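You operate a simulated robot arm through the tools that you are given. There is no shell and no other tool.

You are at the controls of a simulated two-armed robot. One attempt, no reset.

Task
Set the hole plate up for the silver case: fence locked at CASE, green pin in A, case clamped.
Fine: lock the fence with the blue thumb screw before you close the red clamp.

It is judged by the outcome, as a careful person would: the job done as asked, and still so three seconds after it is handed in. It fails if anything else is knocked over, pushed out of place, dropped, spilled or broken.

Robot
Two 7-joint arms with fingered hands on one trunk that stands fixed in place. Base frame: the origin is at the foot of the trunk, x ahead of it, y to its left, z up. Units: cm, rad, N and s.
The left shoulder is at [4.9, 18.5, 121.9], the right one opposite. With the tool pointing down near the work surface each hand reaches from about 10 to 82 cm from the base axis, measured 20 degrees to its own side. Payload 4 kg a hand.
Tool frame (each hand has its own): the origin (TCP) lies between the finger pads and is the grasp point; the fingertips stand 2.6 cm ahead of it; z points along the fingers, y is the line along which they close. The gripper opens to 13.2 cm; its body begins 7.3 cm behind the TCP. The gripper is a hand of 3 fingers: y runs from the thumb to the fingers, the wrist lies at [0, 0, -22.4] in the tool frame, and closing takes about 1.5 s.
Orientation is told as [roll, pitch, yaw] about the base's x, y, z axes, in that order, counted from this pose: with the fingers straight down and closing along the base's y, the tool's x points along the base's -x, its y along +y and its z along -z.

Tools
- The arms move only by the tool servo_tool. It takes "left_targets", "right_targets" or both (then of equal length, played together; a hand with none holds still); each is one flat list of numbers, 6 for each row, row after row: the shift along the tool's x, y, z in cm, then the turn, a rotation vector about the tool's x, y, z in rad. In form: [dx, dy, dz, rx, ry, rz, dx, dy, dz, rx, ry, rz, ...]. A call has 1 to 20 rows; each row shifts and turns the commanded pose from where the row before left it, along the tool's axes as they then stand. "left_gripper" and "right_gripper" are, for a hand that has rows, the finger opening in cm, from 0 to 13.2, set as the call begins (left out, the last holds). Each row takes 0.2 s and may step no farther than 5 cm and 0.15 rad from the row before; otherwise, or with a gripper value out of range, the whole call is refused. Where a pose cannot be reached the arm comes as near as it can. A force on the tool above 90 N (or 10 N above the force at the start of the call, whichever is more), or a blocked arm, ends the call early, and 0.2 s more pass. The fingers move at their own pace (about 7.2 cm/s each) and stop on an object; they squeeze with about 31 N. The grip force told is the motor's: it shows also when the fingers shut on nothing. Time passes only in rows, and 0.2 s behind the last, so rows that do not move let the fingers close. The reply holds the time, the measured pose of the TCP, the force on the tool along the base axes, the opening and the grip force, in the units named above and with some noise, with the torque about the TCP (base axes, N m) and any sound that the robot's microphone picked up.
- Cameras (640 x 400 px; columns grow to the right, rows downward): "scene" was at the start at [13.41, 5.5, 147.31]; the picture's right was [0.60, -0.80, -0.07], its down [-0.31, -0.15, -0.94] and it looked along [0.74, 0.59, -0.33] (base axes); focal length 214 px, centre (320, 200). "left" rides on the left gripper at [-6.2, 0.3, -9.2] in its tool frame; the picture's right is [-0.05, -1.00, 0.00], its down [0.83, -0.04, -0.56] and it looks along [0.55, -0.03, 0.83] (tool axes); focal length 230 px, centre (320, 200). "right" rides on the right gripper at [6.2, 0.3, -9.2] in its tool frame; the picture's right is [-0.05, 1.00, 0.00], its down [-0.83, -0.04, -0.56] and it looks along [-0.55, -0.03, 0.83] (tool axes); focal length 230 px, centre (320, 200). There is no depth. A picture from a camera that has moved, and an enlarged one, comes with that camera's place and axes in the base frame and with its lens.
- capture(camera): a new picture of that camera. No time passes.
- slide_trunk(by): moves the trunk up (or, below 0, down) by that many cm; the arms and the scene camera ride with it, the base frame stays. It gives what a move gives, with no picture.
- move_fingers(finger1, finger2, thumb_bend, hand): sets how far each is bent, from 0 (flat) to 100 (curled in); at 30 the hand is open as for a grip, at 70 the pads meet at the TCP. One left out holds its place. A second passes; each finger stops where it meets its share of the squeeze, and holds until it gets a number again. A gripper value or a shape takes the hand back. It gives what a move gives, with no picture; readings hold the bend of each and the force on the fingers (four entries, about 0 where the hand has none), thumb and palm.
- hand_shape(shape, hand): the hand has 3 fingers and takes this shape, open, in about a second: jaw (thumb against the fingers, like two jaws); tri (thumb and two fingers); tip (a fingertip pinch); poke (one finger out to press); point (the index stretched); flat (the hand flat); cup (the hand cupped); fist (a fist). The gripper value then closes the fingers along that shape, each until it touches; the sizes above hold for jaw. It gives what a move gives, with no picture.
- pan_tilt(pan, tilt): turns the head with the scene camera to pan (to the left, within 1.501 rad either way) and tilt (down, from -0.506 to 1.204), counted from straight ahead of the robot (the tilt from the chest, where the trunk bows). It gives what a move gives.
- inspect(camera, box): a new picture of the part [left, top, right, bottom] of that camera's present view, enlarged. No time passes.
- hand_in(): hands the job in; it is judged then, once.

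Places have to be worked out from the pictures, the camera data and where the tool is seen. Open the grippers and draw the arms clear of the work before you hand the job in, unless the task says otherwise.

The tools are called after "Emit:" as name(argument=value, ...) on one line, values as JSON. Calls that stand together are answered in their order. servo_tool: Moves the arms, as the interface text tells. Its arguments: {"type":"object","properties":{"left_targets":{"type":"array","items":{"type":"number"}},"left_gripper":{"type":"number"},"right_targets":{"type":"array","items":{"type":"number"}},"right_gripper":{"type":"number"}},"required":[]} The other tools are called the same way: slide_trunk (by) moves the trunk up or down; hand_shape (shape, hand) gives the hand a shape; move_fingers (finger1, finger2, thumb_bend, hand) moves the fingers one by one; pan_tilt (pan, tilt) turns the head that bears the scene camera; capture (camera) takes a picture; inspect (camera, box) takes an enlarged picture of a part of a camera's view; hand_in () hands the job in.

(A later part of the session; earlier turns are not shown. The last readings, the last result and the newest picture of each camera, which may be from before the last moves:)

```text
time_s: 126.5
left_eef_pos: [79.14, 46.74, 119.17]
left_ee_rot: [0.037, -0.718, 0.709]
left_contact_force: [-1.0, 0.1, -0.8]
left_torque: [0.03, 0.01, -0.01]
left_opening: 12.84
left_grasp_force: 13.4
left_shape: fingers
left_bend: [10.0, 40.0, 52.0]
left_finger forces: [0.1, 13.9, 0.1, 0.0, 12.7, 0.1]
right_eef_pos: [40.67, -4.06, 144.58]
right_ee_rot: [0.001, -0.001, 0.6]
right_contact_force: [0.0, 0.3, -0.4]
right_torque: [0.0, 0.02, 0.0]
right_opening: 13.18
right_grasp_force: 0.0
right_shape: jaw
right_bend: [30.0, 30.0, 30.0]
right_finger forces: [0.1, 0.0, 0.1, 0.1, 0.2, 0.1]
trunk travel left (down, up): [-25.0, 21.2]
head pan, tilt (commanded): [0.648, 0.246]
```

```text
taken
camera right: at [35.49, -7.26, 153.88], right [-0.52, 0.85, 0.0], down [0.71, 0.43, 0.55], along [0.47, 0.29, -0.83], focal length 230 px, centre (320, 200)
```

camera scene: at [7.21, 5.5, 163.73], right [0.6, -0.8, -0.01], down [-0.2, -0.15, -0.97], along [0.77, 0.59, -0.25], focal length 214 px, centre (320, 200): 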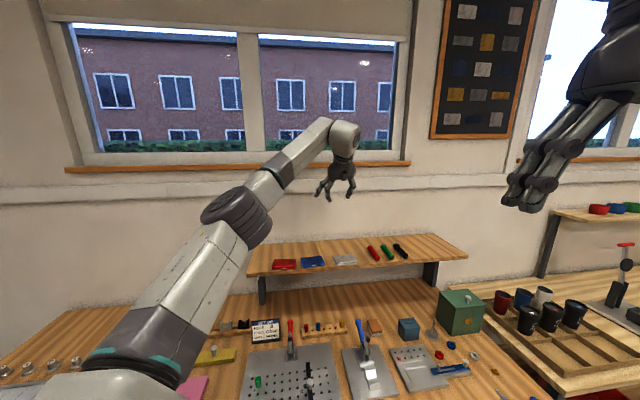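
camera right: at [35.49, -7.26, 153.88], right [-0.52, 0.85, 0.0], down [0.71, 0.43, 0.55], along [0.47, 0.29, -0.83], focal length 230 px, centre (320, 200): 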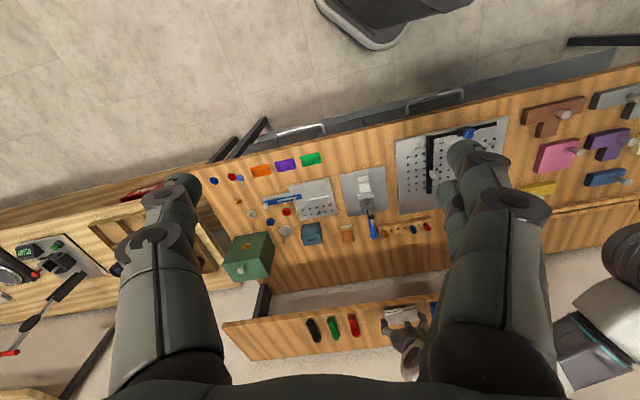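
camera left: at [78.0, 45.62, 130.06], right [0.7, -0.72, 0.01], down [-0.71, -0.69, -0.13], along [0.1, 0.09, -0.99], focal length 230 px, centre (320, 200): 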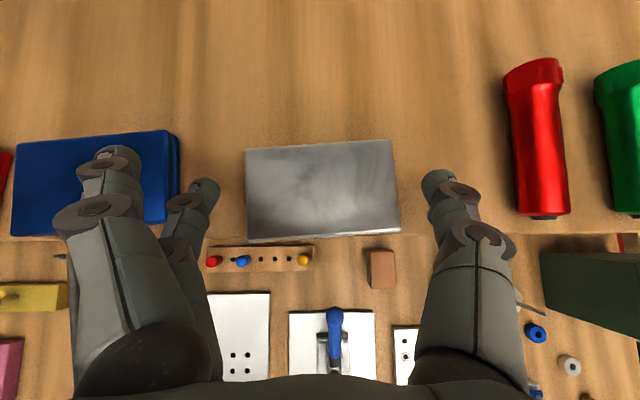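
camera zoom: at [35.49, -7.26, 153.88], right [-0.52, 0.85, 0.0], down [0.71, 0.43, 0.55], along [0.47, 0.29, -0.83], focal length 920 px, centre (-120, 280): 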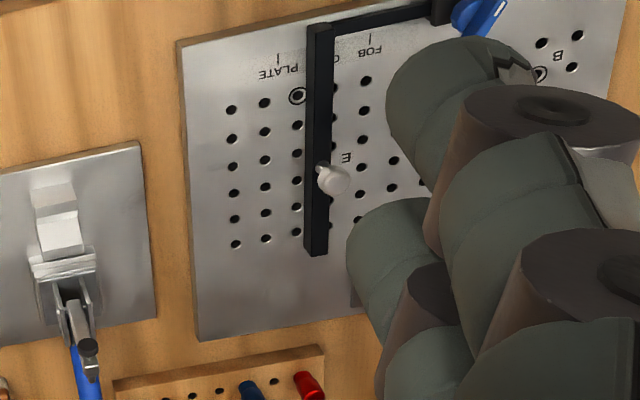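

The pad should land near v≈64.6 on the clamp's centre line, so I'll set the case down around there, a few cm left of the fence (thumb room), then push it flush. First: up 3 cm, tuck finger 1 in line with finger 2 so it can't meet the green pin.

Emit:
servo_tool(left_targets=[-0.66, 0.027, -0.75, 0, 0, 0, -0.66, 0.027, -0.75, 0, 0, 0, -0.66, 0.027, -0.75, 0, 0, 0, 0, 0, 0, 0, 0, 0])

Emit:
move_fingers(hand="left", finger1=33)

Emit:
capture(camera="left")

Emit:
inspect(camera="scene", box=[310, 160, 380, 220])

```text
time_s: 127.5
left_eef_pos: [79.01, 46.65, 122.11]
left_ee_rot: [0.035, -0.72, 0.708]
left_contact_force: [0.7, 0.3, -0.3]
left_torque: [0.0, -0.02, 0.01]
left_opening: 12.89
left_grasp_force: 13.2
left_shape: fingers
left_bend: [10.0, 40.0, 52.0]
left_finger forces: [0.0, 13.9, 0.0, 0.0, 12.7, 0.0]
right_eef_pos: [40.68, -4.04, 144.73]
right_ee_rot: [-0.001, 0.001, 0.601]
right_contact_force: [-0.3, 0.2, -0.9]
right_torque: [-0.01, -0.06, 0.0]
right_opening: 13.2
right_grasp_force: 0.0
right_shape: jaw
right_bend: [30.0, 30.0, 30.0]
right_finger forces: [0.2, 0.0, 0.0, 0.0, 0.0, 0.0]
trunk travel left (down, up): [-25.0, 21.2]
head pan, tilt (commanded): [0.648, 0.246]
```

```text
time_s: 128.5
left_eef_pos: [79.11, 46.66, 122.11]
left_ee_rot: [0.036, -0.722, 0.707]
left_contact_force: [-0.4, -0.2, -0.7]
left_torque: [-0.04, -0.01, -0.02]
left_opening: 10.33
left_grasp_force: 13.4
left_shape: fingers
left_bend: [33.0, 40.0, 52.0]
left_finger forces: [0.0, 13.9, 0.1, 0.0, 12.8, 0.0]
right_eef_pos: [40.79, -3.99, 144.73]
right_ee_rot: [-0.001, -0.002, 0.602]
right_contact_force: [-0.3, -0.3, -0.6]
right_torque: [0.0, -0.01, 0.02]
right_opening: 13.17
right_grasp_force: 0.0
right_shape: jaw
right_bend: [30.0, 30.0, 30.0]
right_finger forces: [0.0, 0.0, 0.0, 0.0, 0.0, 0.0]
trunk travel left (down, up): [-25.0, 21.2]
head pan, tilt (commanded): [0.648, 0.246]
```

```text
taken
camera left: at [78.03, 45.65, 133.09], right [0.7, -0.72, 0.01], down [-0.71, -0.69, -0.13], along [0.1, 0.09, -0.99], focal length 230 px, centre (320, 200)
```

left: 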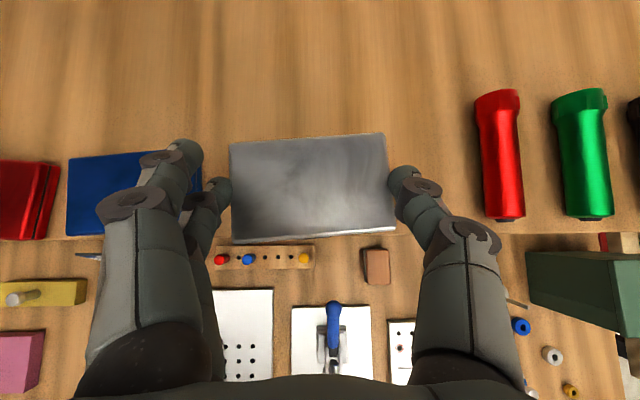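

```text
6.67 times, centred on (345, 190) of scene
camera zoom: at [13.44, 5.5, 147.31], right [0.6, -0.8, -0.07], down [-0.31, -0.15, -0.94], along [0.74, 0.59, -0.33], focal length 1430 px, centre (153, 267)
```

zoom: 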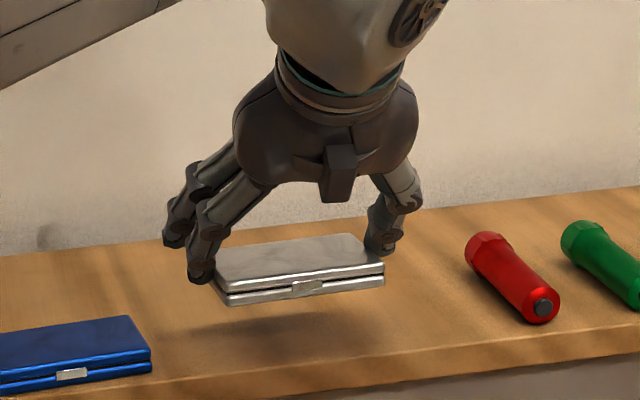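

The case hangs level and secure. Carrying it back clear of the shelf first, then down toward the plate.

Emit:
servo_tool(left_targets=[1.121, 1.369, -0.933, 0, 0, 0, 1.121, 1.369, -0.933, 0, 0, 0, 1.121, 1.369, -0.933, 0, 0, 0, 1.121, 1.369, -0.933, 0, 0, 0, 1.121, 1.369, -0.933, 0, 0, 0, 1.121, 1.369, -0.933, 0, 0, 0, 1.121, 1.369, -0.933, 0, 0, 0, 0, 0, 0, 0, 0, 0])

Emit:
servo_tool(left_targets=[1.98, 1.24, 0.194, 0, 0, 0, 1.98, 1.24, 0.194, 0, 0, 0, 1.98, 1.24, 0.194, 0, 0, 0, 1.98, 1.24, 0.194, 0, 0, 0, 1.98, 1.24, 0.194, 0, 0, 0, 1.98, 1.24, 0.194, 0, 0, 0, 1.98, 1.24, 0.194, 0, 0, 0, 1.98, 1.24, 0.194, 0, 0, 0, 1.98, 1.24, 0.194, 0, 0, 0, 1.98, 1.24, 0.194, 0, 0, 0, 1.98, 1.24, 0.194, 0, 0, 0, 1.98, 1.24, 0.194, 0, 0, 0, 0, 0, 0, 0.039, -0.0016, 0.0443, 0, 0, 0, 0, 0, 0])

Emit:
capture(camera="left")

Emit:
capture(camera="scene")

```text
time_s: 130.3
left_eef_pos: [65.21, 46.95, 122.05]
left_ee_rot: [0.036, -0.719, 0.71]
left_contact_force: [0.6, -1.0, -0.7]
left_torque: [0.0, 0.01, 0.01]
left_opening: 10.33
left_grasp_force: 13.4
left_shape: fingers
left_bend: [33.0, 40.0, 52.0]
left_finger forces: [0.1, 13.8, 0.1, 0.1, 12.7, 0.0]
right_eef_pos: [40.64, -4.08, 144.68]
right_ee_rot: [0.0, 0.001, 0.6]
right_contact_force: [0.4, 1.7, -0.6]
right_torque: [0.0, 0.03, -0.02]
right_opening: 13.2
right_grasp_force: 0.0
right_shape: jaw
right_bend: [30.0, 30.0, 30.0]
right_finger forces: [0.0, 0.1, 0.1, 0.0, 0.1, 0.0]
trunk travel left (down, up): [-25.0, 21.2]
head pan, tilt (commanded): [0.648, 0.246]
```

```text
time_s: 133.3
left_eef_pos: [42.75, 47.38, 105.07]
left_ee_rot: [0.037, -0.717, 0.651]
left_contact_force: [0.2, -0.8, 0.5]
left_torque: [-0.02, -0.02, 0.0]
left_opening: 10.32
left_grasp_force: 12.8
left_shape: fingers
left_bend: [33.0, 40.0, 52.0]
left_finger forces: [0.1, 13.6, 0.0, 0.0, 11.8, 0.0]
right_eef_pos: [40.78, -4.08, 144.68]
right_ee_rot: [0.0, 0.0, 0.6]
right_contact_force: [-0.1, 0.5, 0.0]
right_torque: [-0.01, -0.01, -0.02]
right_opening: 13.22
right_grasp_force: 0.0
right_shape: jaw
right_bend: [30.0, 30.0, 30.0]
right_finger forces: [0.0, 0.0, 0.1, 0.0, 0.0, 0.1]
trunk travel left (down, up): [-25.0, 21.2]
head pan, tilt (commanded): [0.648, 0.246]
```

```text
taken
camera left: at [41.58, 46.48, 116.12], right [0.65, -0.76, 0.01], down [-0.75, -0.65, -0.13], along [0.1, 0.08, -0.99], focal length 230 px, centre (320, 200)
```

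left: 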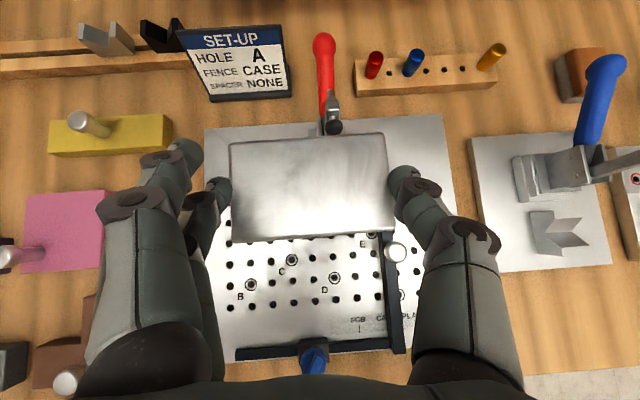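

```text
taken
camera scene: at [13.44, 5.5, 147.31], right [0.6, -0.8, -0.07], down [-0.31, -0.15, -0.94], along [0.74, 0.59, -0.33], focal length 214 px, centre (320, 200)
```

scene: 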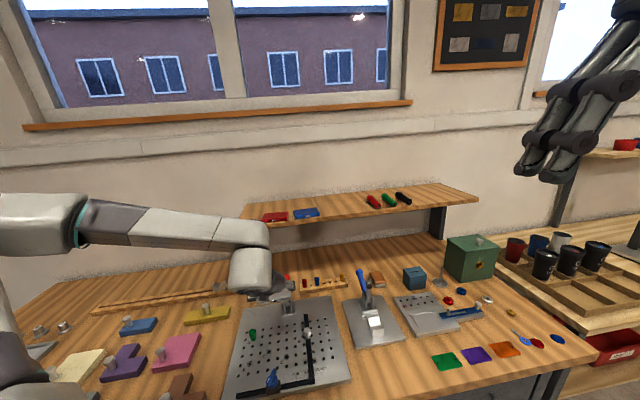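

Case centre is over u=-3.7, v=64.8 and aligned with the plate within 0.5°. Lowering vertically 12 cm, then checking clearances to fence, knob, pin and clamp.

Emit:
servo_tool(left_targets=[1.314, -0.056, 1.507, 0, 0, 0, 1.314, -0.056, 1.507, 0, 0, 0, 1.314, -0.056, 1.507, 0, 0, 0, 1.314, -0.056, 1.507, 0, 0, 0, 1.314, -0.056, 1.507, 0, 0, 0, 0.985, -0.042, 1.13, 0, 0, 0, 0, 0, 0, 0, 0, 0])

Emit:
capture(camera="left")

Emit:
inspect(camera="scene", box=[230, 260, 350, 350])

Emit:
inspect(camera="right", box=[380, 110, 500, 220])

```text
time_s: 134.9
left_eef_pos: [42.7, 47.3, 93.59]
left_ee_rot: [0.036, -0.722, 0.649]
left_contact_force: [-0.4, -0.6, -1.1]
left_torque: [-0.01, 0.02, 0.0]
left_opening: 10.29
left_grasp_force: 12.6
left_shape: fingers
left_bend: [33.0, 40.0, 52.0]
left_finger forces: [0.1, 13.5, 0.0, 0.0, 11.6, 0.0]
right_eef_pos: [40.66, -4.09, 144.74]
right_ee_rot: [0.0, 0.0, 0.601]
right_contact_force: [-0.9, 0.0, 0.0]
right_torque: [-0.01, -0.02, 0.02]
right_opening: 13.18
right_grasp_force: 0.0
right_shape: jaw
right_bend: [30.0, 30.0, 30.0]
right_finger forces: [0.0, 0.0, 0.1, 0.1, 0.1, 0.0]
trunk travel left (down, up): [-25.0, 21.2]
head pan, tilt (commanded): [0.648, 0.246]
```

```text
taken
camera left: at [41.59, 46.53, 104.63], right [0.65, -0.76, 0.01], down [-0.75, -0.65, -0.13], along [0.1, 0.08, -0.99], focal length 230 px, centre (320, 200)
```

left: 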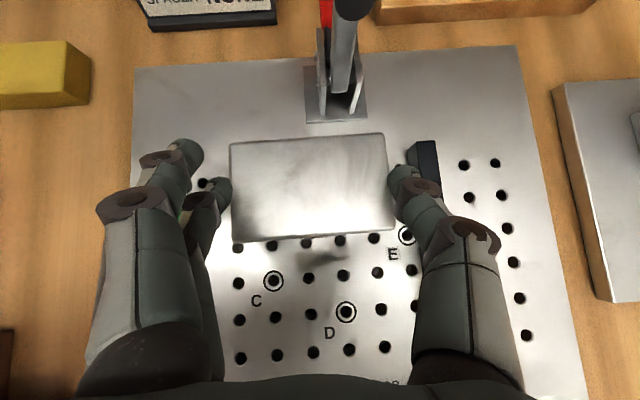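

```text
4.44 times, centred on (290, 305) of scene
camera zoom: at [13.41, 5.49, 147.31], right [0.6, -0.8, -0.07], down [-0.31, -0.15, -0.94], along [0.74, 0.59, -0.33], focal length 953 px, centre (453, -267)
```

zoom: 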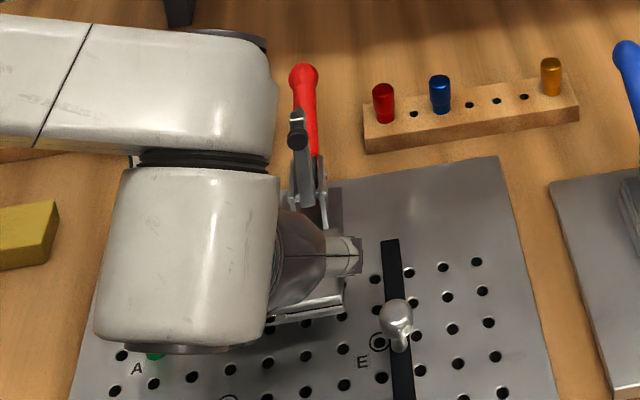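

```text
3.64 times, centred on (440, 165) of right
camera zoom: at [35.46, -7.28, 153.89], right [-0.52, 0.85, 0.0], down [0.71, 0.43, 0.56], along [0.47, 0.29, -0.83], focal length 837 px, centre (-116, 327)
```

zoom: 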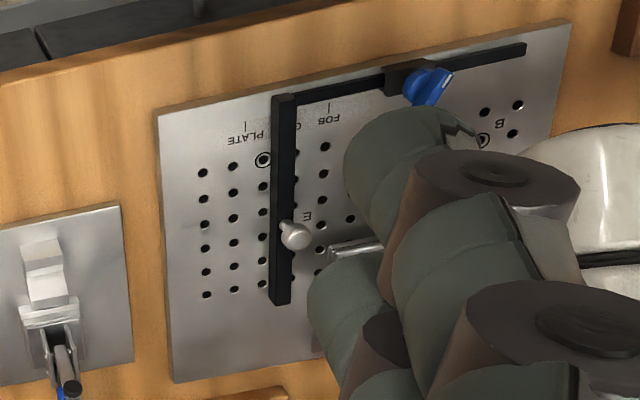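

Clearances look fine (fingers ~2 cm from the pin by my numbers, thumb short of the fence). Lowering 2.2 cm, then creeping to contact.

Emit:
servo_tool(left_targets=[0.723, -0.031, 0.829, 0, 0, 0, 0.723, -0.031, 0.829, 0, 0, 0, 0, 0, 0, 0, 0, 0])

Emit:
servo_tool(left_targets=[0.164, -0.007, 0.188, 0, 0, 0, 0.164, -0.007, 0.188, 0, 0, 0, 0, 0, 0, 0, 0, 0])

Emit:
capture(camera="left")

```text
time_s: 135.7
left_eef_pos: [42.61, 47.41, 91.44]
left_ee_rot: [0.037, -0.721, 0.65]
left_contact_force: [-0.2, -0.7, -0.7]
left_torque: [-0.03, -0.01, -0.02]
left_opening: 10.29
left_grasp_force: 12.5
left_shape: fingers
left_bend: [33.0, 40.0, 52.0]
left_finger forces: [0.0, 13.5, 0.1, 0.0, 11.7, 0.0]
right_eef_pos: [40.59, -4.13, 144.71]
right_ee_rot: [-0.001, 0.001, 0.6]
right_contact_force: [0.4, -1.0, 0.0]
right_torque: [-0.01, 0.02, 0.01]
right_opening: 13.2
right_grasp_force: 0.0
right_shape: jaw
right_bend: [30.0, 30.0, 30.0]
right_finger forces: [0.1, 0.1, 0.1, 0.0, 0.0, 0.1]
trunk travel left (down, up): [-25.0, 21.2]
head pan, tilt (commanded): [0.648, 0.246]
```

```text
time_s: 136.5
left_eef_pos: [42.92, 47.52, 91.14]
left_ee_rot: [0.036, -0.722, 0.648]
left_contact_force: [0.3, -0.4, 9.0]
left_torque: [-0.2, -0.34, 0.0]
left_opening: 10.29
left_grasp_force: 15.9
left_shape: fingers
left_bend: [33.0, 40.0, 52.0]
left_finger forces: [0.1, 14.0, 0.0, 0.0, 16.3, 0.0]
right_eef_pos: [40.48, -4.12, 144.64]
right_ee_rot: [0.0, 0.0, 0.601]
right_contact_force: [0.2, -0.7, 0.1]
right_torque: [0.0, -0.04, -0.01]
right_opening: 13.19
right_grasp_force: 0.0
right_shape: jaw
right_bend: [30.0, 30.0, 30.0]
right_finger forces: [0.1, 0.0, 0.0, 0.1, 0.0, 0.0]
trunk travel left (down, up): [-25.0, 21.2]
head pan, tilt (commanded): [0.648, 0.246]
```

```text
taken
camera left: at [41.64, 46.46, 102.1], right [0.65, -0.76, 0.01], down [-0.75, -0.65, -0.13], along [0.11, 0.08, -0.99], focal length 230 px, centre (320, 200)
```

left: 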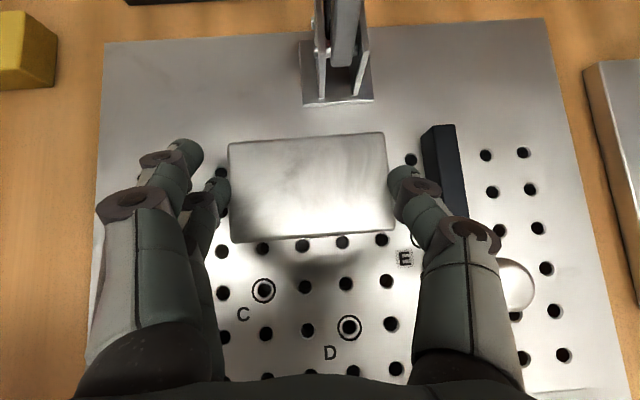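

Light contact (9 N) at the case's right end: it's on the plate. I'll open thumb and finger 2 only slightly (little room to the fence and pin) and check.

Emit:
move_fingers(hand="left", finger2=37, thumb_bend=48)

Emit:
capture(camera="left")

Emit:
inspect(camera="left", box=[180, 110, 480, 270])

```text
time_s: 137.5
left_eef_pos: [42.74, 47.47, 90.95]
left_ee_rot: [0.037, -0.72, 0.648]
left_contact_force: [-0.3, -0.7, -0.7]
left_torque: [-0.01, 0.02, 0.02]
left_opening: 10.13
left_grasp_force: 1.2
left_shape: fingers
left_bend: [33.0, 36.0, 48.0]
left_finger forces: [0.0, 0.7, 0.1, 0.0, 0.7, 0.0]
right_eef_pos: [40.6, -4.14, 144.61]
right_ee_rot: [-0.001, -0.001, 0.601]
right_contact_force: [-0.2, 0.3, 0.4]
right_torque: [-0.01, -0.04, 0.01]
right_opening: 13.2
right_grasp_force: 0.0
right_shape: jaw
right_bend: [30.0, 30.0, 30.0]
right_finger forces: [0.0, 0.0, 0.0, 0.1, 0.1, 0.1]
trunk travel left (down, up): [-25.0, 21.2]
head pan, tilt (commanded): [0.648, 0.246]
```

```text
taken
camera left: at [41.65, 46.52, 101.95], right [0.65, -0.76, 0.01], down [-0.75, -0.65, -0.13], along [0.1, 0.08, -0.99], focal length 230 px, centre (320, 200)
```

left: 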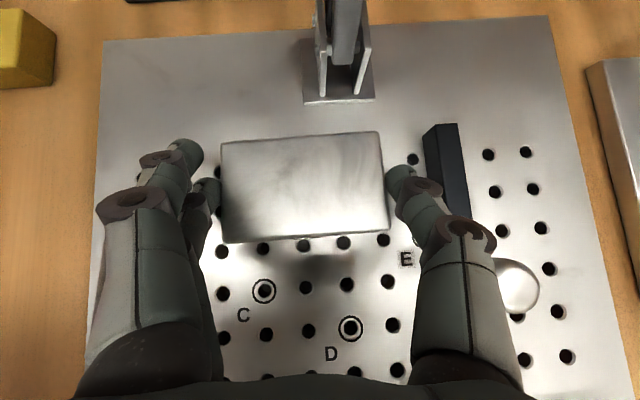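

```text
2.13 times, centred on (330, 190) of left
camera zoom: at [41.65, 46.52, 101.95], right [0.65, -0.76, 0.01], down [-0.75, -0.65, -0.13], along [0.1, 0.08, -0.99], focal length 491 px, centre (299, 221)
```

zoom: 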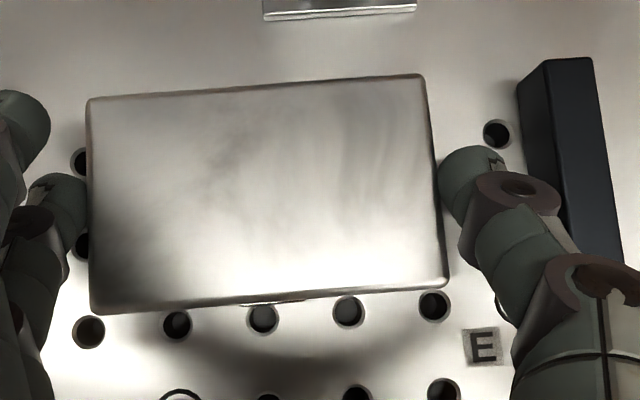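

Still lightly touching both ends (0.7 N). The thumb has more room than finger 2, so I'll open the thumb more, shift the hand 0.35 cm toward the fence to free finger 2, then lift straight up.

Emit:
move_fingers(hand="left", thumb_bend=42)

Emit:
servo_tool(left_targets=[0, -0.35, 0, 0, 0, 0, -0.33, 0.014, -0.377, 0, 0, 0, -0.66, 0.028, -0.753, 0, 0, 0, -1.31, 0.056, -1.507, 0, 0, 0, -1.31, 0.056, -1.507, 0, 0, 0, 0, 0, 0, 0, 0, 0])

Emit:
capture(camera="left")

```text
time_s: 138.5
left_eef_pos: [42.75, 47.44, 91.03]
left_ee_rot: [0.037, -0.719, 0.65]
left_contact_force: [0.1, -0.3, -0.1]
left_torque: [0.02, 0.01, 0.01]
left_opening: 11.0
left_grasp_force: 0.1
left_shape: fingers
left_bend: [33.0, 37.0, 42.0]
left_finger forces: [0.0, 0.2, 0.0, 0.0, 0.0, 0.0]
right_eef_pos: [40.6, -4.11, 144.75]
right_ee_rot: [0.0, -0.001, 0.6]
right_contact_force: [-0.4, 0.4, 0.4]
right_torque: [0.01, 0.04, 0.01]
right_opening: 13.2
right_grasp_force: 0.1
right_shape: jaw
right_bend: [30.0, 30.0, 30.0]
right_finger forces: [0.0, 0.1, 0.0, 0.0, 0.0, 0.0]
trunk travel left (down, up): [-25.0, 21.2]
head pan, tilt (commanded): [0.648, 0.246]
```

```text
time_s: 139.9
left_eef_pos: [43.05, 47.19, 96.37]
left_ee_rot: [0.037, -0.72, 0.649]
left_contact_force: [-0.3, -0.1, 0.9]
left_torque: [0.0, -0.01, 0.02]
left_opening: 10.98
left_grasp_force: 0.1
left_shape: fingers
left_bend: [33.0, 37.0, 42.0]
left_finger forces: [0.1, 0.1, 0.0, 0.0, 0.1, 0.0]
right_eef_pos: [40.73, -4.09, 144.72]
right_ee_rot: [0.001, 0.001, 0.599]
right_contact_force: [0.5, 0.6, 0.4]
right_torque: [0.01, -0.01, 0.0]
right_opening: 13.19
right_grasp_force: 0.0
right_shape: jaw
right_bend: [30.0, 30.0, 30.0]
right_finger forces: [0.0, 0.1, 0.1, 0.1, 0.0, 0.0]
trunk travel left (down, up): [-25.0, 21.2]
head pan, tilt (commanded): [0.648, 0.246]
```

```text
taken
camera left: at [41.85, 46.22, 107.42], right [0.65, -0.76, 0.01], down [-0.75, -0.65, -0.13], along [0.1, 0.08, -0.99], focal length 230 px, centre (320, 200)
```

left: 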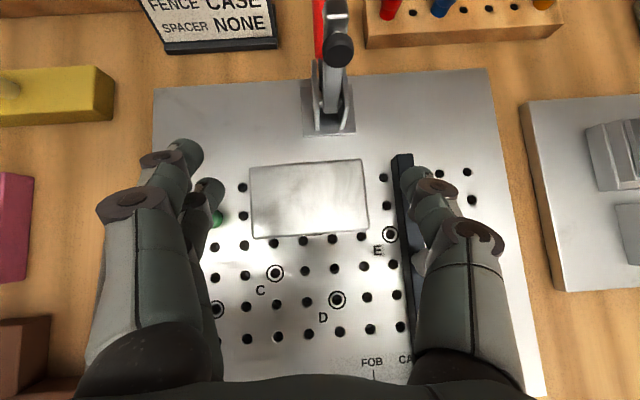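

The case lies flat on the plate and the pin is untouched. A zoom to measure the gap to the fence and its squareness.

Emit:
inspect(camera="left", box=[200, 80, 460, 280])

Emit:
inspect(camera="scene", box=[230, 270, 350, 390])

```text
2.00 times, centred on (330, 180) of left
camera zoom: at [41.85, 46.22, 107.42], right [0.65, -0.76, 0.01], down [-0.75, -0.65, -0.13], along [0.1, 0.08, -0.99], focal length 460 px, centre (300, 240)
```

zoom: 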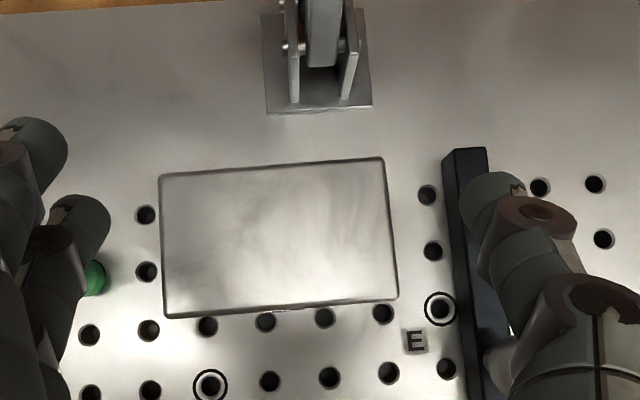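

```text
3.33 times, centred on (290, 330) of scene
camera zoom: at [13.44, 5.53, 147.3], right [0.6, -0.8, -0.07], down [-0.31, -0.15, -0.94], along [0.74, 0.58, -0.33], focal length 715 px, centre (420, -233)
```

zoom: 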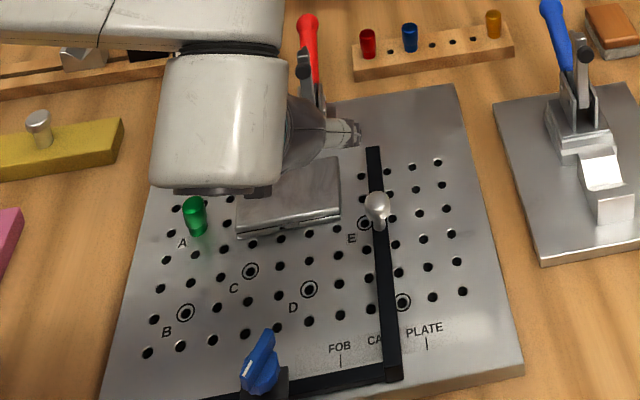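

The gap to the fence is about 2.5 cm and the case is square. I'll raise the thumb out of the way, go back down at the same spot so finger 2 sits just left of the case, and nudge the case toward the fence.

Emit:
move_fingers(hand="left", finger1=30, finger2=36, thumb_bend=6)

Emit:
servo_tool(left_targets=[0.071, 0.477, -0.048, 0, 0, 0, 0, 0, 0, 0, 0, 0])

Emit:
capture(camera="left")

Emit:
inspect(camera="left", box=[180, 140, 280, 240])

```text
time_s: 140.9
left_eef_pos: [42.88, 47.18, 96.53]
left_ee_rot: [0.037, -0.723, 0.649]
left_contact_force: [0.1, -0.5, -0.1]
left_torque: [0.0, 0.01, 0.01]
left_opening: 15.25
left_grasp_force: 0.1
left_shape: fingers
left_bend: [30.0, 36.0, 6.0]
left_finger forces: [0.0, 0.1, 0.0, 0.0, 0.0, 0.0]
right_eef_pos: [40.76, -4.01, 144.67]
right_ee_rot: [0.0, -0.001, 0.6]
right_contact_force: [0.1, -0.1, 0.0]
right_torque: [0.01, 0.01, 0.0]
right_opening: 13.18
right_grasp_force: 0.0
right_shape: jaw
right_bend: [30.0, 30.0, 30.0]
right_finger forces: [0.1, 0.0, 0.1, 0.0, 0.0, 0.1]
trunk travel left (down, up): [-25.0, 21.2]
head pan, tilt (commanded): [0.648, 0.246]
```

```text
time_s: 141.5
left_eef_pos: [42.6, 47.66, 96.41]
left_ee_rot: [0.038, -0.718, 0.651]
left_contact_force: [0.0, 0.0, 0.3]
left_torque: [-0.01, 0.0, 0.01]
left_opening: 15.27
left_grasp_force: 0.0
left_shape: fingers
left_bend: [30.0, 36.0, 6.0]
left_finger forces: [0.1, 0.0, 0.1, 0.0, 0.0, 0.1]
right_eef_pos: [40.64, -4.09, 144.76]
right_ee_rot: [0.0, 0.002, 0.602]
right_contact_force: [-0.2, 0.2, 0.1]
right_torque: [0.01, 0.0, 0.01]
right_opening: 13.2
right_grasp_force: 0.1
right_shape: jaw
right_bend: [30.0, 30.0, 30.0]
right_finger forces: [0.0, 0.0, 0.0, 0.1, 0.0, 0.0]
trunk travel left (down, up): [-25.0, 21.2]
head pan, tilt (commanded): [0.648, 0.246]
```

```text
taken
camera left: at [41.46, 46.53, 107.43], right [0.65, -0.76, 0.01], down [-0.75, -0.65, -0.13], along [0.1, 0.08, -0.99], focal length 230 px, centre (320, 200)
```

left: 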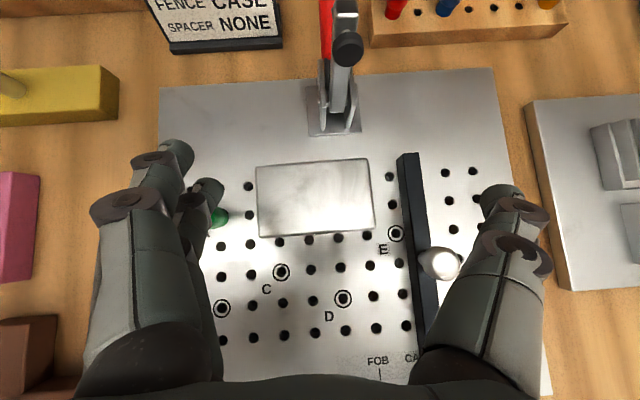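

```text
4.00 times, centred on (230, 190) of left
camera zoom: at [41.46, 46.53, 107.43], right [0.65, -0.76, 0.01], down [-0.75, -0.65, -0.13], along [0.1, 0.08, -0.99], focal length 920 px, centre (680, 240)
```

zoom: 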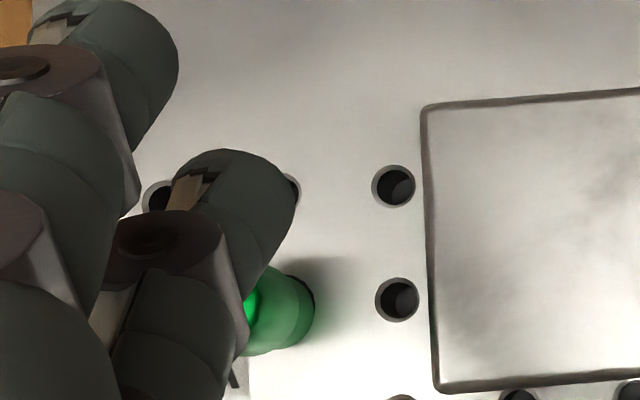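

Finger 2 must drop between pin and case; I'll shift 0.12 cm toward the case for balance and descend in steps with force checks.

Emit:
servo_tool(left_targets=[0, -0.12, 0, 0, 0, 0, 0.92, -0.039, 1.055, 0, 0, 0, 0.92, -0.039, 1.055, 0, 0, 0, 0, 0, 0, 0, 0, 0])

Emit:
capture(camera="left")

Emit:
inspect(camera="left", box=[160, 140, 300, 260])

```text
time_s: 142.5
left_eef_pos: [42.6, 47.42, 93.62]
left_ee_rot: [0.036, -0.721, 0.65]
left_contact_force: [0.4, 0.9, -0.5]
left_torque: [0.01, 0.02, 0.03]
left_opening: 15.27
left_grasp_force: 0.0
left_shape: fingers
left_bend: [30.0, 36.0, 6.0]
left_finger forces: [0.1, 0.0, 0.1, 0.0, 0.0, 0.0]
right_eef_pos: [40.6, -4.1, 144.56]
right_ee_rot: [0.001, 0.0, 0.6]
right_contact_force: [0.0, -0.2, 0.5]
right_torque: [0.0, 0.0, 0.01]
right_opening: 13.19
right_grasp_force: 0.0
right_shape: jaw
right_bend: [30.0, 30.0, 30.0]
right_finger forces: [0.0, 0.0, 0.1, 0.0, 0.0, 0.0]
trunk travel left (down, up): [-25.0, 21.2]
head pan, tilt (commanded): [0.648, 0.246]
```

```text
taken
camera left: at [41.55, 46.42, 104.69], right [0.65, -0.76, 0.01], down [-0.75, -0.65, -0.13], along [0.1, 0.08, -0.99], focal length 230 px, centre (320, 200)
```

left: 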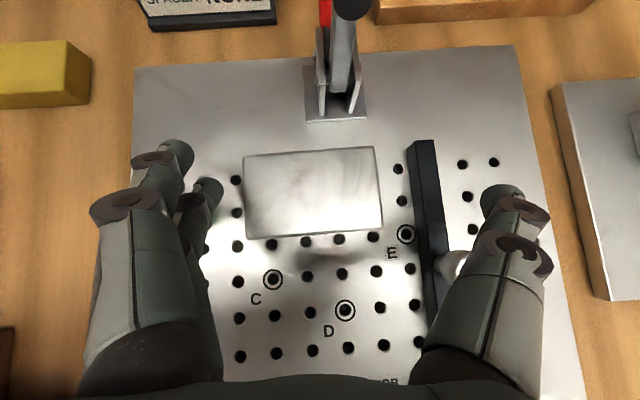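

```text
3.33 times, centred on (230, 200) of left
camera zoom: at [41.55, 46.42, 104.69], right [0.65, -0.76, 0.01], down [-0.75, -0.65, -0.13], along [0.1, 0.08, -0.99], focal length 767 px, centre (620, 200)
```

zoom: 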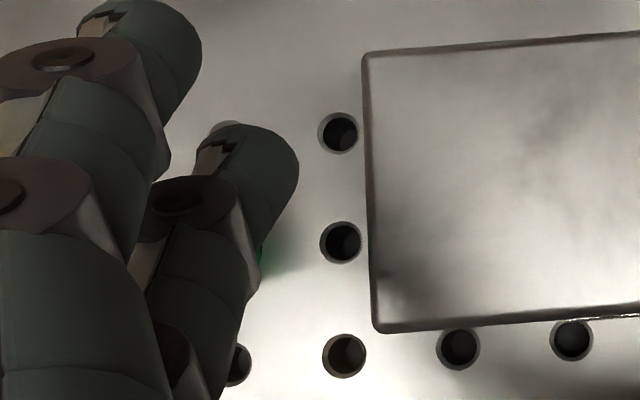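

Emit:
servo_tool(left_targets=[0.526, -0.022, 0.603, 0, 0, 0, 0.526, -0.022, 0.603, 0, 0, 0, 0, 0, 0, 0, 0, 0])

Emit:
inspect(camera="left", box=[160, 140, 300, 260])

Emit:
inspect(camera="scene", box=[240, 290, 350, 370])

```text
time_s: 143.3
left_eef_pos: [42.75, 47.27, 92.13]
left_ee_rot: [0.038, -0.721, 0.651]
left_contact_force: [0.1, 0.0, 0.5]
left_torque: [0.01, -0.03, 0.03]
left_opening: 15.26
left_grasp_force: 0.0
left_shape: fingers
left_bend: [30.0, 36.0, 6.0]
left_finger forces: [0.0, 0.0, 0.1, 0.0, 0.1, 0.0]
right_eef_pos: [40.61, -3.99, 144.58]
right_ee_rot: [0.0, 0.0, 0.6]
right_contact_force: [-0.2, -0.5, -0.3]
right_torque: [-0.01, 0.0, 0.02]
right_opening: 13.19
right_grasp_force: 0.0
right_shape: jaw
right_bend: [30.0, 30.0, 30.0]
right_finger forces: [0.1, 0.0, 0.1, 0.0, 0.0, 0.0]
trunk travel left (down, up): [-25.0, 21.2]
head pan, tilt (commanded): [0.648, 0.246]
```

```text
3.33 times, centred on (230, 200) of left
camera zoom: at [41.57, 46.44, 103.12], right [0.65, -0.76, 0.01], down [-0.75, -0.65, -0.13], along [0.1, 0.08, -0.99], focal length 767 px, centre (620, 200)
```

zoom: 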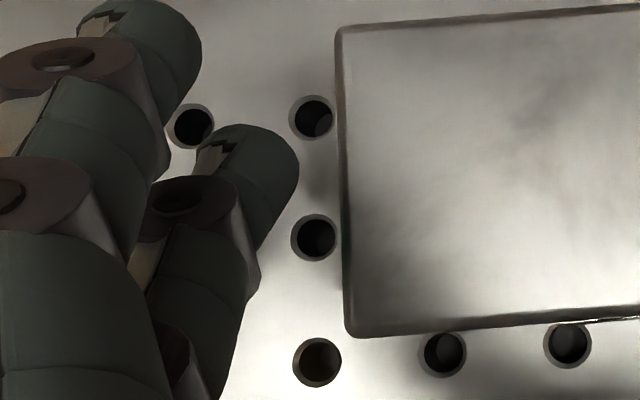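

```text
5.00 times, centred on (295, 330) of scene
camera zoom: at [13.41, 5.49, 147.31], right [0.6, -0.8, -0.07], down [-0.31, -0.15, -0.94], along [0.74, 0.59, -0.33], focal length 1072 px, centre (445, -450)
```

zoom: 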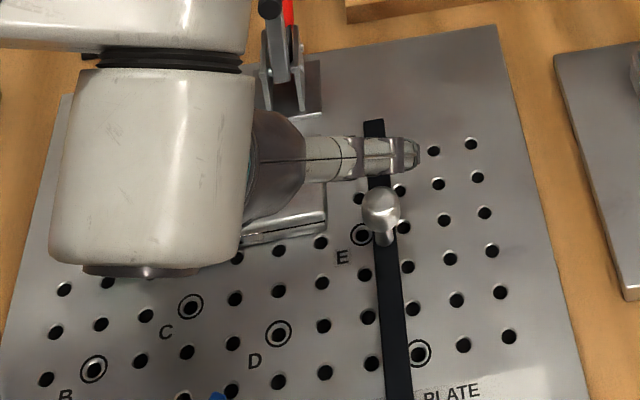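

Emit:
servo_tool(left_targets=[0.43, -0.018, 0.49, 0, 0, 0, 0.43, -0.018, 0.49, 0, 0, 0, 0, 0, 0, 0, 0, 0])

Emit:
inspect(camera="left", box=[160, 140, 300, 260])

Emit:
inspect(camera="scene", box=[300, 305, 340, 335])

```text
time_s: 144.1
left_eef_pos: [42.65, 47.42, 90.62]
left_ee_rot: [0.035, -0.722, 0.651]
left_contact_force: [0.9, 3.0, 0.2]
left_torque: [-0.06, 0.02, 0.14]
left_opening: 15.19
left_grasp_force: 1.1
left_shape: fingers
left_bend: [30.0, 36.0, 7.0]
left_finger forces: [0.1, 0.0, 0.0, 0.0, 2.9, 0.1]
right_eef_pos: [40.62, -4.08, 144.5]
right_ee_rot: [-0.001, 0.0, 0.599]
right_contact_force: [-1.3, 0.4, 0.1]
right_torque: [0.01, -0.02, -0.02]
right_opening: 13.22
right_grasp_force: 0.1
right_shape: jaw
right_bend: [30.0, 30.0, 30.0]
right_finger forces: [0.1, 0.1, 0.0, 0.0, 0.0, 0.1]
trunk travel left (down, up): [-25.0, 21.2]
head pan, tilt (commanded): [0.648, 0.246]
```

```text
3.33 times, centred on (230, 200) of left
camera zoom: at [41.55, 46.5, 101.76], right [0.65, -0.76, 0.01], down [-0.75, -0.65, -0.13], along [0.1, 0.08, -0.99], focal length 767 px, centre (620, 200)
```

zoom: 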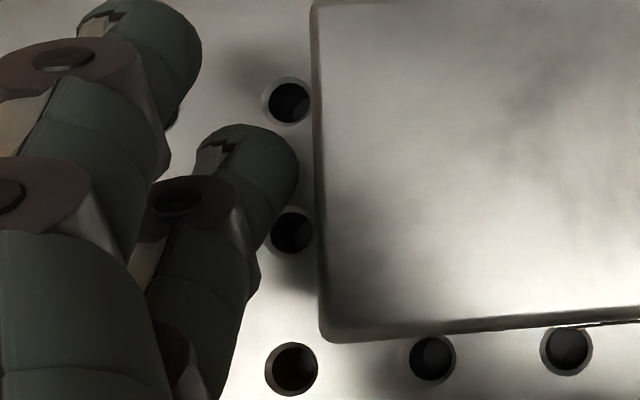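

```text
13.33 times, centred on (320, 320) of scene
camera zoom: at [13.42, 5.53, 147.31], right [0.6, -0.8, -0.07], down [-0.31, -0.15, -0.94], along [0.74, 0.59, -0.33], focal length 2860 px, centre (320, -1400)
```

zoom: 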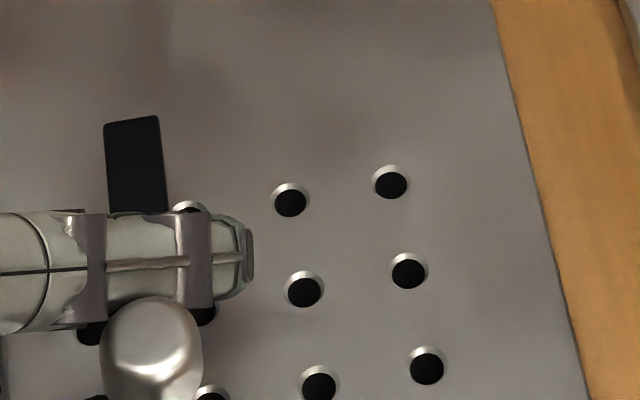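

The thumb is brushing the fence knob (2.9 N), so I'll back up and use the "poke" hand shape — one finger out, the rest folded — for this push.

Emit:
servo_tool(left_targets=[-0.66, 0.028, -0.753, 0, 0, 0, -1.31, 0.056, -1.507, 0, 0, 0, -1.97, 0.084, -2.26, 0, 0, 0, -1.97, 0.084, -2.26, 0, 0, 0, 0, 0, 0, 0, 0, 0])

Emit:
hand_shape(hand="left", shape="poke")

Emit:
capture(camera="left")

Emit:
inspect(camera="scene", box=[210, 230, 350, 370])

Emit:
inspect(camera="scene", box=[308, 358, 332, 378])

```text
time_s: 145.3
left_eef_pos: [42.57, 47.39, 99.66]
left_ee_rot: [0.037, -0.721, 0.649]
left_contact_force: [0.4, -0.4, -0.5]
left_torque: [-0.03, -0.02, 0.01]
left_opening: 15.27
left_grasp_force: 0.1
left_shape: fingers
left_bend: [30.0, 36.0, 6.0]
left_finger forces: [0.0, 0.1, 0.0, 0.0, 0.0, 0.0]
right_eef_pos: [40.8, -4.1, 144.64]
right_ee_rot: [0.0, 0.0, 0.601]
right_contact_force: [1.2, -0.7, 0.1]
right_torque: [0.0, 0.01, 0.02]
right_opening: 13.17
right_grasp_force: 0.1
right_shape: jaw
right_bend: [30.0, 30.0, 30.0]
right_finger forces: [0.0, 0.0, 0.0, 0.0, 0.0, 0.0]
trunk travel left (down, up): [-25.0, 21.2]
head pan, tilt (commanded): [0.648, 0.246]
```

```text
time_s: 146.2
left_eef_pos: [42.69, 47.4, 99.76]
left_ee_rot: [0.037, -0.721, 0.649]
left_contact_force: [-0.8, -0.6, -0.5]
left_torque: [-0.01, 0.02, -0.01]
left_opening: 0.0
left_grasp_force: 0.0
left_shape: poke
left_bend: [100.0, 100.0, 45.0]
left_finger forces: [0.0, 0.1, 0.0, 0.1, 0.0, 0.0]
right_eef_pos: [40.63, -4.12, 144.63]
right_ee_rot: [0.0, 0.0, 0.601]
right_contact_force: [-0.3, 0.1, 0.3]
right_torque: [0.05, 0.04, 0.0]
right_opening: 13.18
right_grasp_force: 0.0
right_shape: jaw
right_bend: [30.0, 30.0, 30.0]
right_finger forces: [0.1, 0.0, 0.0, 0.1, 0.0, 0.0]
trunk travel left (down, up): [-25.0, 21.2]
head pan, tilt (commanded): [0.648, 0.246]
```

```text
taken
camera left: at [41.51, 46.46, 110.71], right [0.65, -0.76, 0.01], down [-0.75, -0.65, -0.13], along [0.1, 0.08, -0.99], focal length 230 px, centre (320, 200)
```

left: 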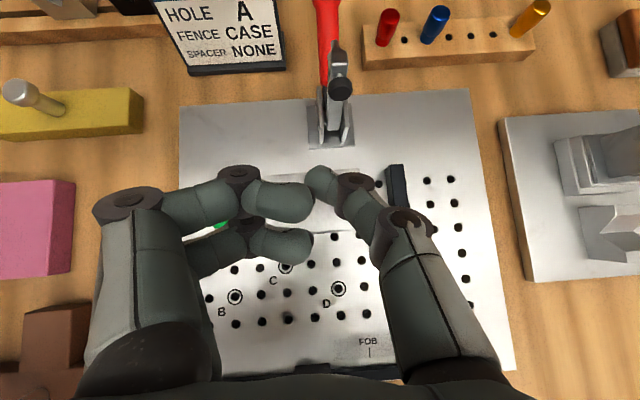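

```text
2.86 times, centred on (280, 300) of scene
camera zoom: at [13.4, 5.49, 147.31], right [0.6, -0.8, -0.07], down [-0.31, -0.15, -0.94], along [0.74, 0.59, -0.33], focal length 613 px, centre (434, -86)
```

zoom: 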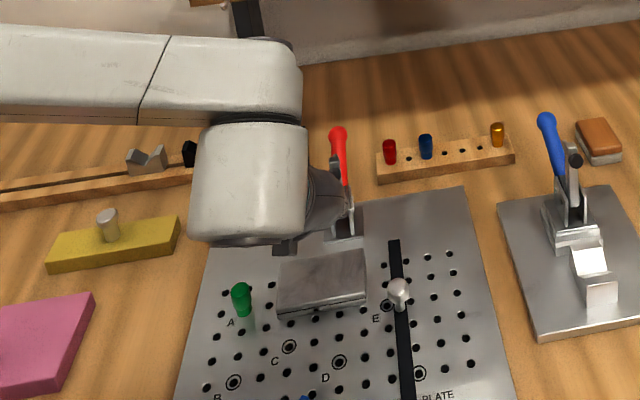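

```text
16.00 times, centred on (320, 368) of scene
camera zoom: at [13.4, 5.49, 147.31], right [0.6, -0.8, -0.07], down [-0.31, -0.15, -0.94], along [0.74, 0.59, -0.33], focal length 3432 px, centre (320, -2488)
```

zoom: 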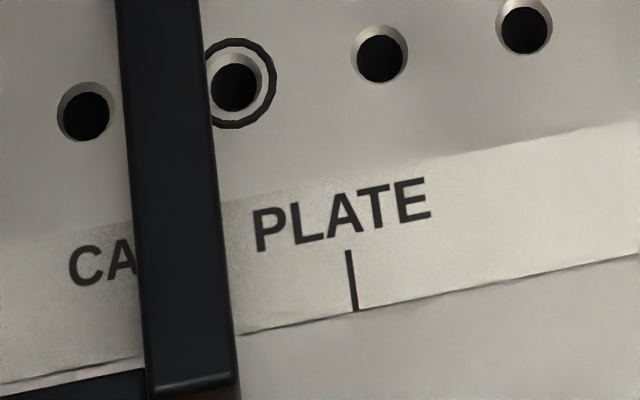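

In "poke" it is the thumb that sticks out; "point" (index stretched, rest folded) should suit better. Trying it up here.

Emit:
hand_shape(hand="left", shape="point")

Emit:
capture(camera="left")

Emit:
move_fingers(hand="left", finger1=90, finger2=45, thumb_bend=95)

Emit:
capture(camera="left")

```text
time_s: 147.1
left_eef_pos: [42.76, 47.4, 99.66]
left_ee_rot: [0.037, -0.72, 0.65]
left_contact_force: [-0.2, -0.4, 0.0]
left_torque: [0.0, 0.0, -0.02]
left_opening: 0.01
left_grasp_force: 0.0
left_shape: point
left_bend: [24.0, 100.0, 48.0]
left_finger forces: [0.1, 0.0, 0.0, 0.0, 0.0, 0.1]
right_eef_pos: [40.62, -4.03, 144.6]
right_ee_rot: [-0.001, 0.001, 0.601]
right_contact_force: [-0.1, -0.3, 0.1]
right_torque: [-0.01, -0.02, 0.01]
right_opening: 13.18
right_grasp_force: 0.0
right_shape: jaw
right_bend: [30.0, 30.0, 30.0]
right_finger forces: [0.0, 0.1, 0.0, 0.0, 0.0, 0.0]
trunk travel left (down, up): [-25.0, 21.2]
head pan, tilt (commanded): [0.648, 0.246]
```

```text
taken
camera left: at [41.52, 46.46, 110.71], right [0.65, -0.76, 0.01], down [-0.75, -0.65, -0.13], along [0.1, 0.08, -0.99], focal length 230 px, centre (320, 200)
```

left: 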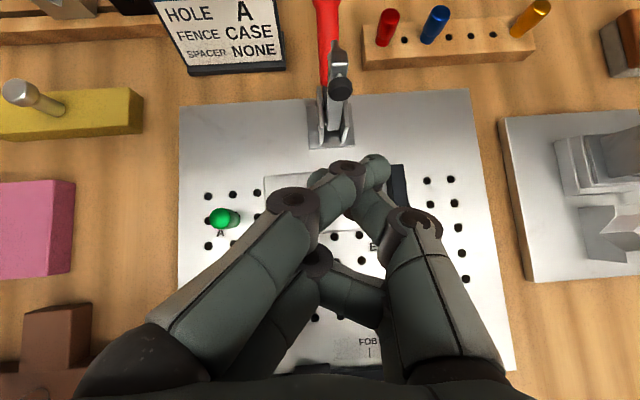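

```text
time_s: 148.1
left_eef_pos: [42.64, 47.36, 99.7]
left_ee_rot: [0.038, -0.721, 0.649]
left_contact_force: [-0.2, 0.0, 0.0]
left_torque: [0.0, 0.02, -0.03]
left_opening: 1.19
left_grasp_force: 0.1
left_shape: fingers
left_bend: [86.0, 100.0, 94.0]
left_finger forces: [0.0, 0.0, 0.1, 0.0, 0.0, 0.0]
right_eef_pos: [40.67, -4.01, 144.68]
right_ee_rot: [0.0, -0.001, 0.6]
right_contact_force: [-0.1, 0.5, 0.6]
right_torque: [0.02, 0.01, -0.01]
right_opening: 13.18
right_grasp_force: 0.1
right_shape: jaw
right_bend: [30.0, 30.0, 30.0]
right_finger forces: [0.1, 0.0, 0.1, 0.0, 0.0, 0.0]
trunk travel left (down, up): [-25.0, 21.2]
head pan, tilt (commanded): [0.648, 0.246]
```

```text
taken
camera left: at [41.51, 46.47, 110.71], right [0.65, -0.76, 0.01], down [-0.75, -0.65, -0.13], along [0.1, 0.08, -0.99], focal length 230 px, centre (320, 200)
```

left: 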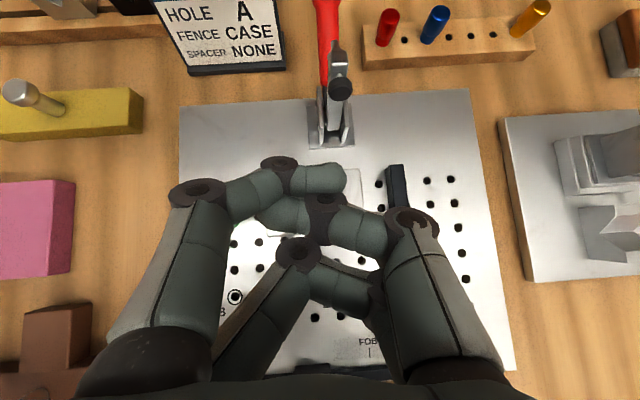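

That folded badly, so back to jaw. Cleaner idea: shift the hand left so the **thumb** alone drops between pin and case, with the open fingers beyond the pin over free table; then push with the thumb's back — nothing is near the fence.

Emit:
hand_shape(hand="left", shape="jaw")

Emit:
move_fingers(hand="left", finger1=15, finger2=15, thumb_bend=45)

Emit:
servo_tool(left_targets=[0.363, 3.65, -0.15, 0, 0, 0, 0.363, 3.65, -0.15, 0, 0, 0, 0.363, 3.65, -0.15, 0, 0, 0, 0, 0, 0, 0, 0, 0])

Emit:
capture(camera="left")

```text
time_s: 149.0
left_eef_pos: [42.66, 47.41, 99.7]
left_ee_rot: [0.035, -0.719, 0.649]
left_contact_force: [-1.7, -0.3, -0.5]
left_torque: [0.02, 0.01, 0.01]
left_opening: 9.51
left_grasp_force: 0.1
left_shape: jaw
left_bend: [30.0, 91.0, 30.0]
left_finger forces: [0.1, 0.0, 0.0, 0.1, 0.0, 0.1]
right_eef_pos: [40.61, -4.1, 144.69]
right_ee_rot: [0.0, 0.0, 0.602]
right_contact_force: [-0.6, -0.2, 0.5]
right_torque: [-0.01, -0.02, 0.0]
right_opening: 13.19
right_grasp_force: 0.0
right_shape: jaw
right_bend: [30.0, 30.0, 30.0]
right_finger forces: [0.1, 0.0, 0.1, 0.0, 0.1, 0.0]
trunk travel left (down, up): [-25.0, 21.2]
head pan, tilt (commanded): [0.648, 0.246]
```

```text
time_s: 150.0
left_eef_pos: [42.64, 47.39, 99.71]
left_ee_rot: [0.037, -0.719, 0.65]
left_contact_force: [0.5, -0.6, 0.1]
left_torque: [0.0, -0.02, -0.03]
left_opening: 12.21
left_grasp_force: 0.0
left_shape: fingers
left_bend: [15.0, 92.0, 45.0]
left_finger forces: [0.1, 0.1, 0.0, 0.0, 0.1, 0.0]
right_eef_pos: [40.57, -4.12, 144.62]
right_ee_rot: [0.0, 0.001, 0.6]
right_contact_force: [-0.3, 0.6, 0.1]
right_torque: [0.03, -0.01, -0.03]
right_opening: 13.19
right_grasp_force: 0.1
right_shape: jaw
right_bend: [30.0, 30.0, 30.0]
right_finger forces: [0.0, 0.1, 0.1, 0.1, 0.1, 0.0]
trunk travel left (down, up): [-25.0, 21.2]
head pan, tilt (commanded): [0.648, 0.246]
```

```text
time_s: 151.0
left_eef_pos: [34.89, 55.32, 99.65]
left_ee_rot: [0.038, -0.718, 0.649]
left_contact_force: [-0.1, 0.3, -0.9]
left_torque: [-0.01, 0.01, -0.01]
left_opening: 12.22
left_grasp_force: 0.1
left_shape: fingers
left_bend: [15.0, 92.0, 45.0]
left_finger forces: [0.0, 0.1, 0.0, 0.0, 0.0, 0.1]
right_eef_pos: [40.75, -4.1, 144.61]
right_ee_rot: [-0.001, 0.0, 0.6]
right_contact_force: [-0.3, 0.1, -0.1]
right_torque: [0.02, 0.02, -0.01]
right_opening: 13.2
right_grasp_force: 0.1
right_shape: jaw
right_bend: [30.0, 30.0, 30.0]
right_finger forces: [0.1, 0.1, 0.0, 0.1, 0.0, 0.0]
trunk travel left (down, up): [-25.0, 21.2]
head pan, tilt (commanded): [0.648, 0.246]
```

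```text
taken
camera left: at [33.81, 54.33, 110.67], right [0.65, -0.76, 0.01], down [-0.75, -0.65, -0.13], along [0.1, 0.08, -0.99], focal length 230 px, centre (320, 200)
```

left: 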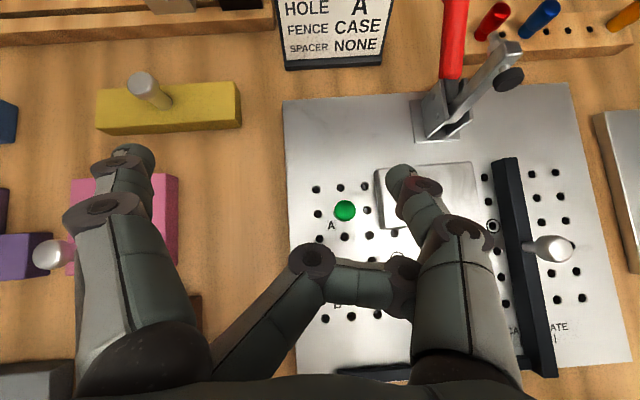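

Finger 2 is hooked behind the thumb. Up here in free air I'll open the thumb fully to release it.

Emit:
move_fingers(hand="left", finger1=15, finger2=15, thumb_bend=0)

Emit:
capture(camera="left")

```text
time_s: 152.0
left_eef_pos: [34.88, 55.27, 99.71]
left_ee_rot: [0.037, -0.722, 0.65]
left_contact_force: [0.4, -0.7, 0.1]
left_torque: [0.01, -0.01, -0.03]
left_opening: 16.48
left_grasp_force: 0.0
left_shape: fingers
left_bend: [15.0, 87.0, 11.0]
left_finger forces: [0.1, 0.0, 0.0, 0.1, 0.0, 0.1]
right_eef_pos: [40.54, -4.18, 144.66]
right_ee_rot: [0.0, 0.0, 0.601]
right_contact_force: [0.0, 0.1, 0.4]
right_torque: [0.03, 0.0, 0.0]
right_opening: 13.2
right_grasp_force: 0.1
right_shape: jaw
right_bend: [30.0, 30.0, 30.0]
right_finger forces: [0.0, 0.0, 0.0, 0.0, 0.0, 0.0]
trunk travel left (down, up): [-25.0, 21.2]
head pan, tilt (commanded): [0.648, 0.246]
```

```text
taken
camera left: at [33.8, 54.32, 110.69], right [0.65, -0.76, 0.01], down [-0.75, -0.65, -0.13], along [0.1, 0.08, -0.99], focal length 230 px, centre (320, 200)
```

left: 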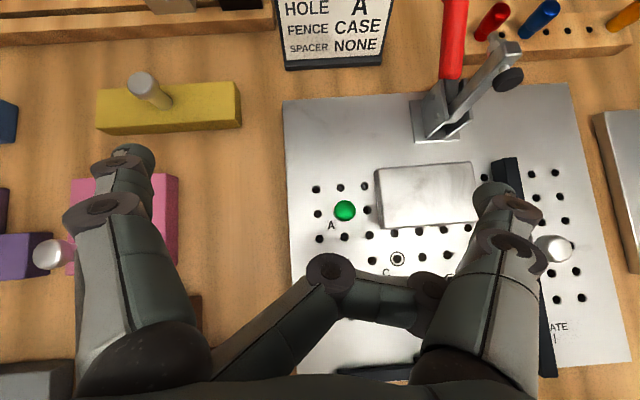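

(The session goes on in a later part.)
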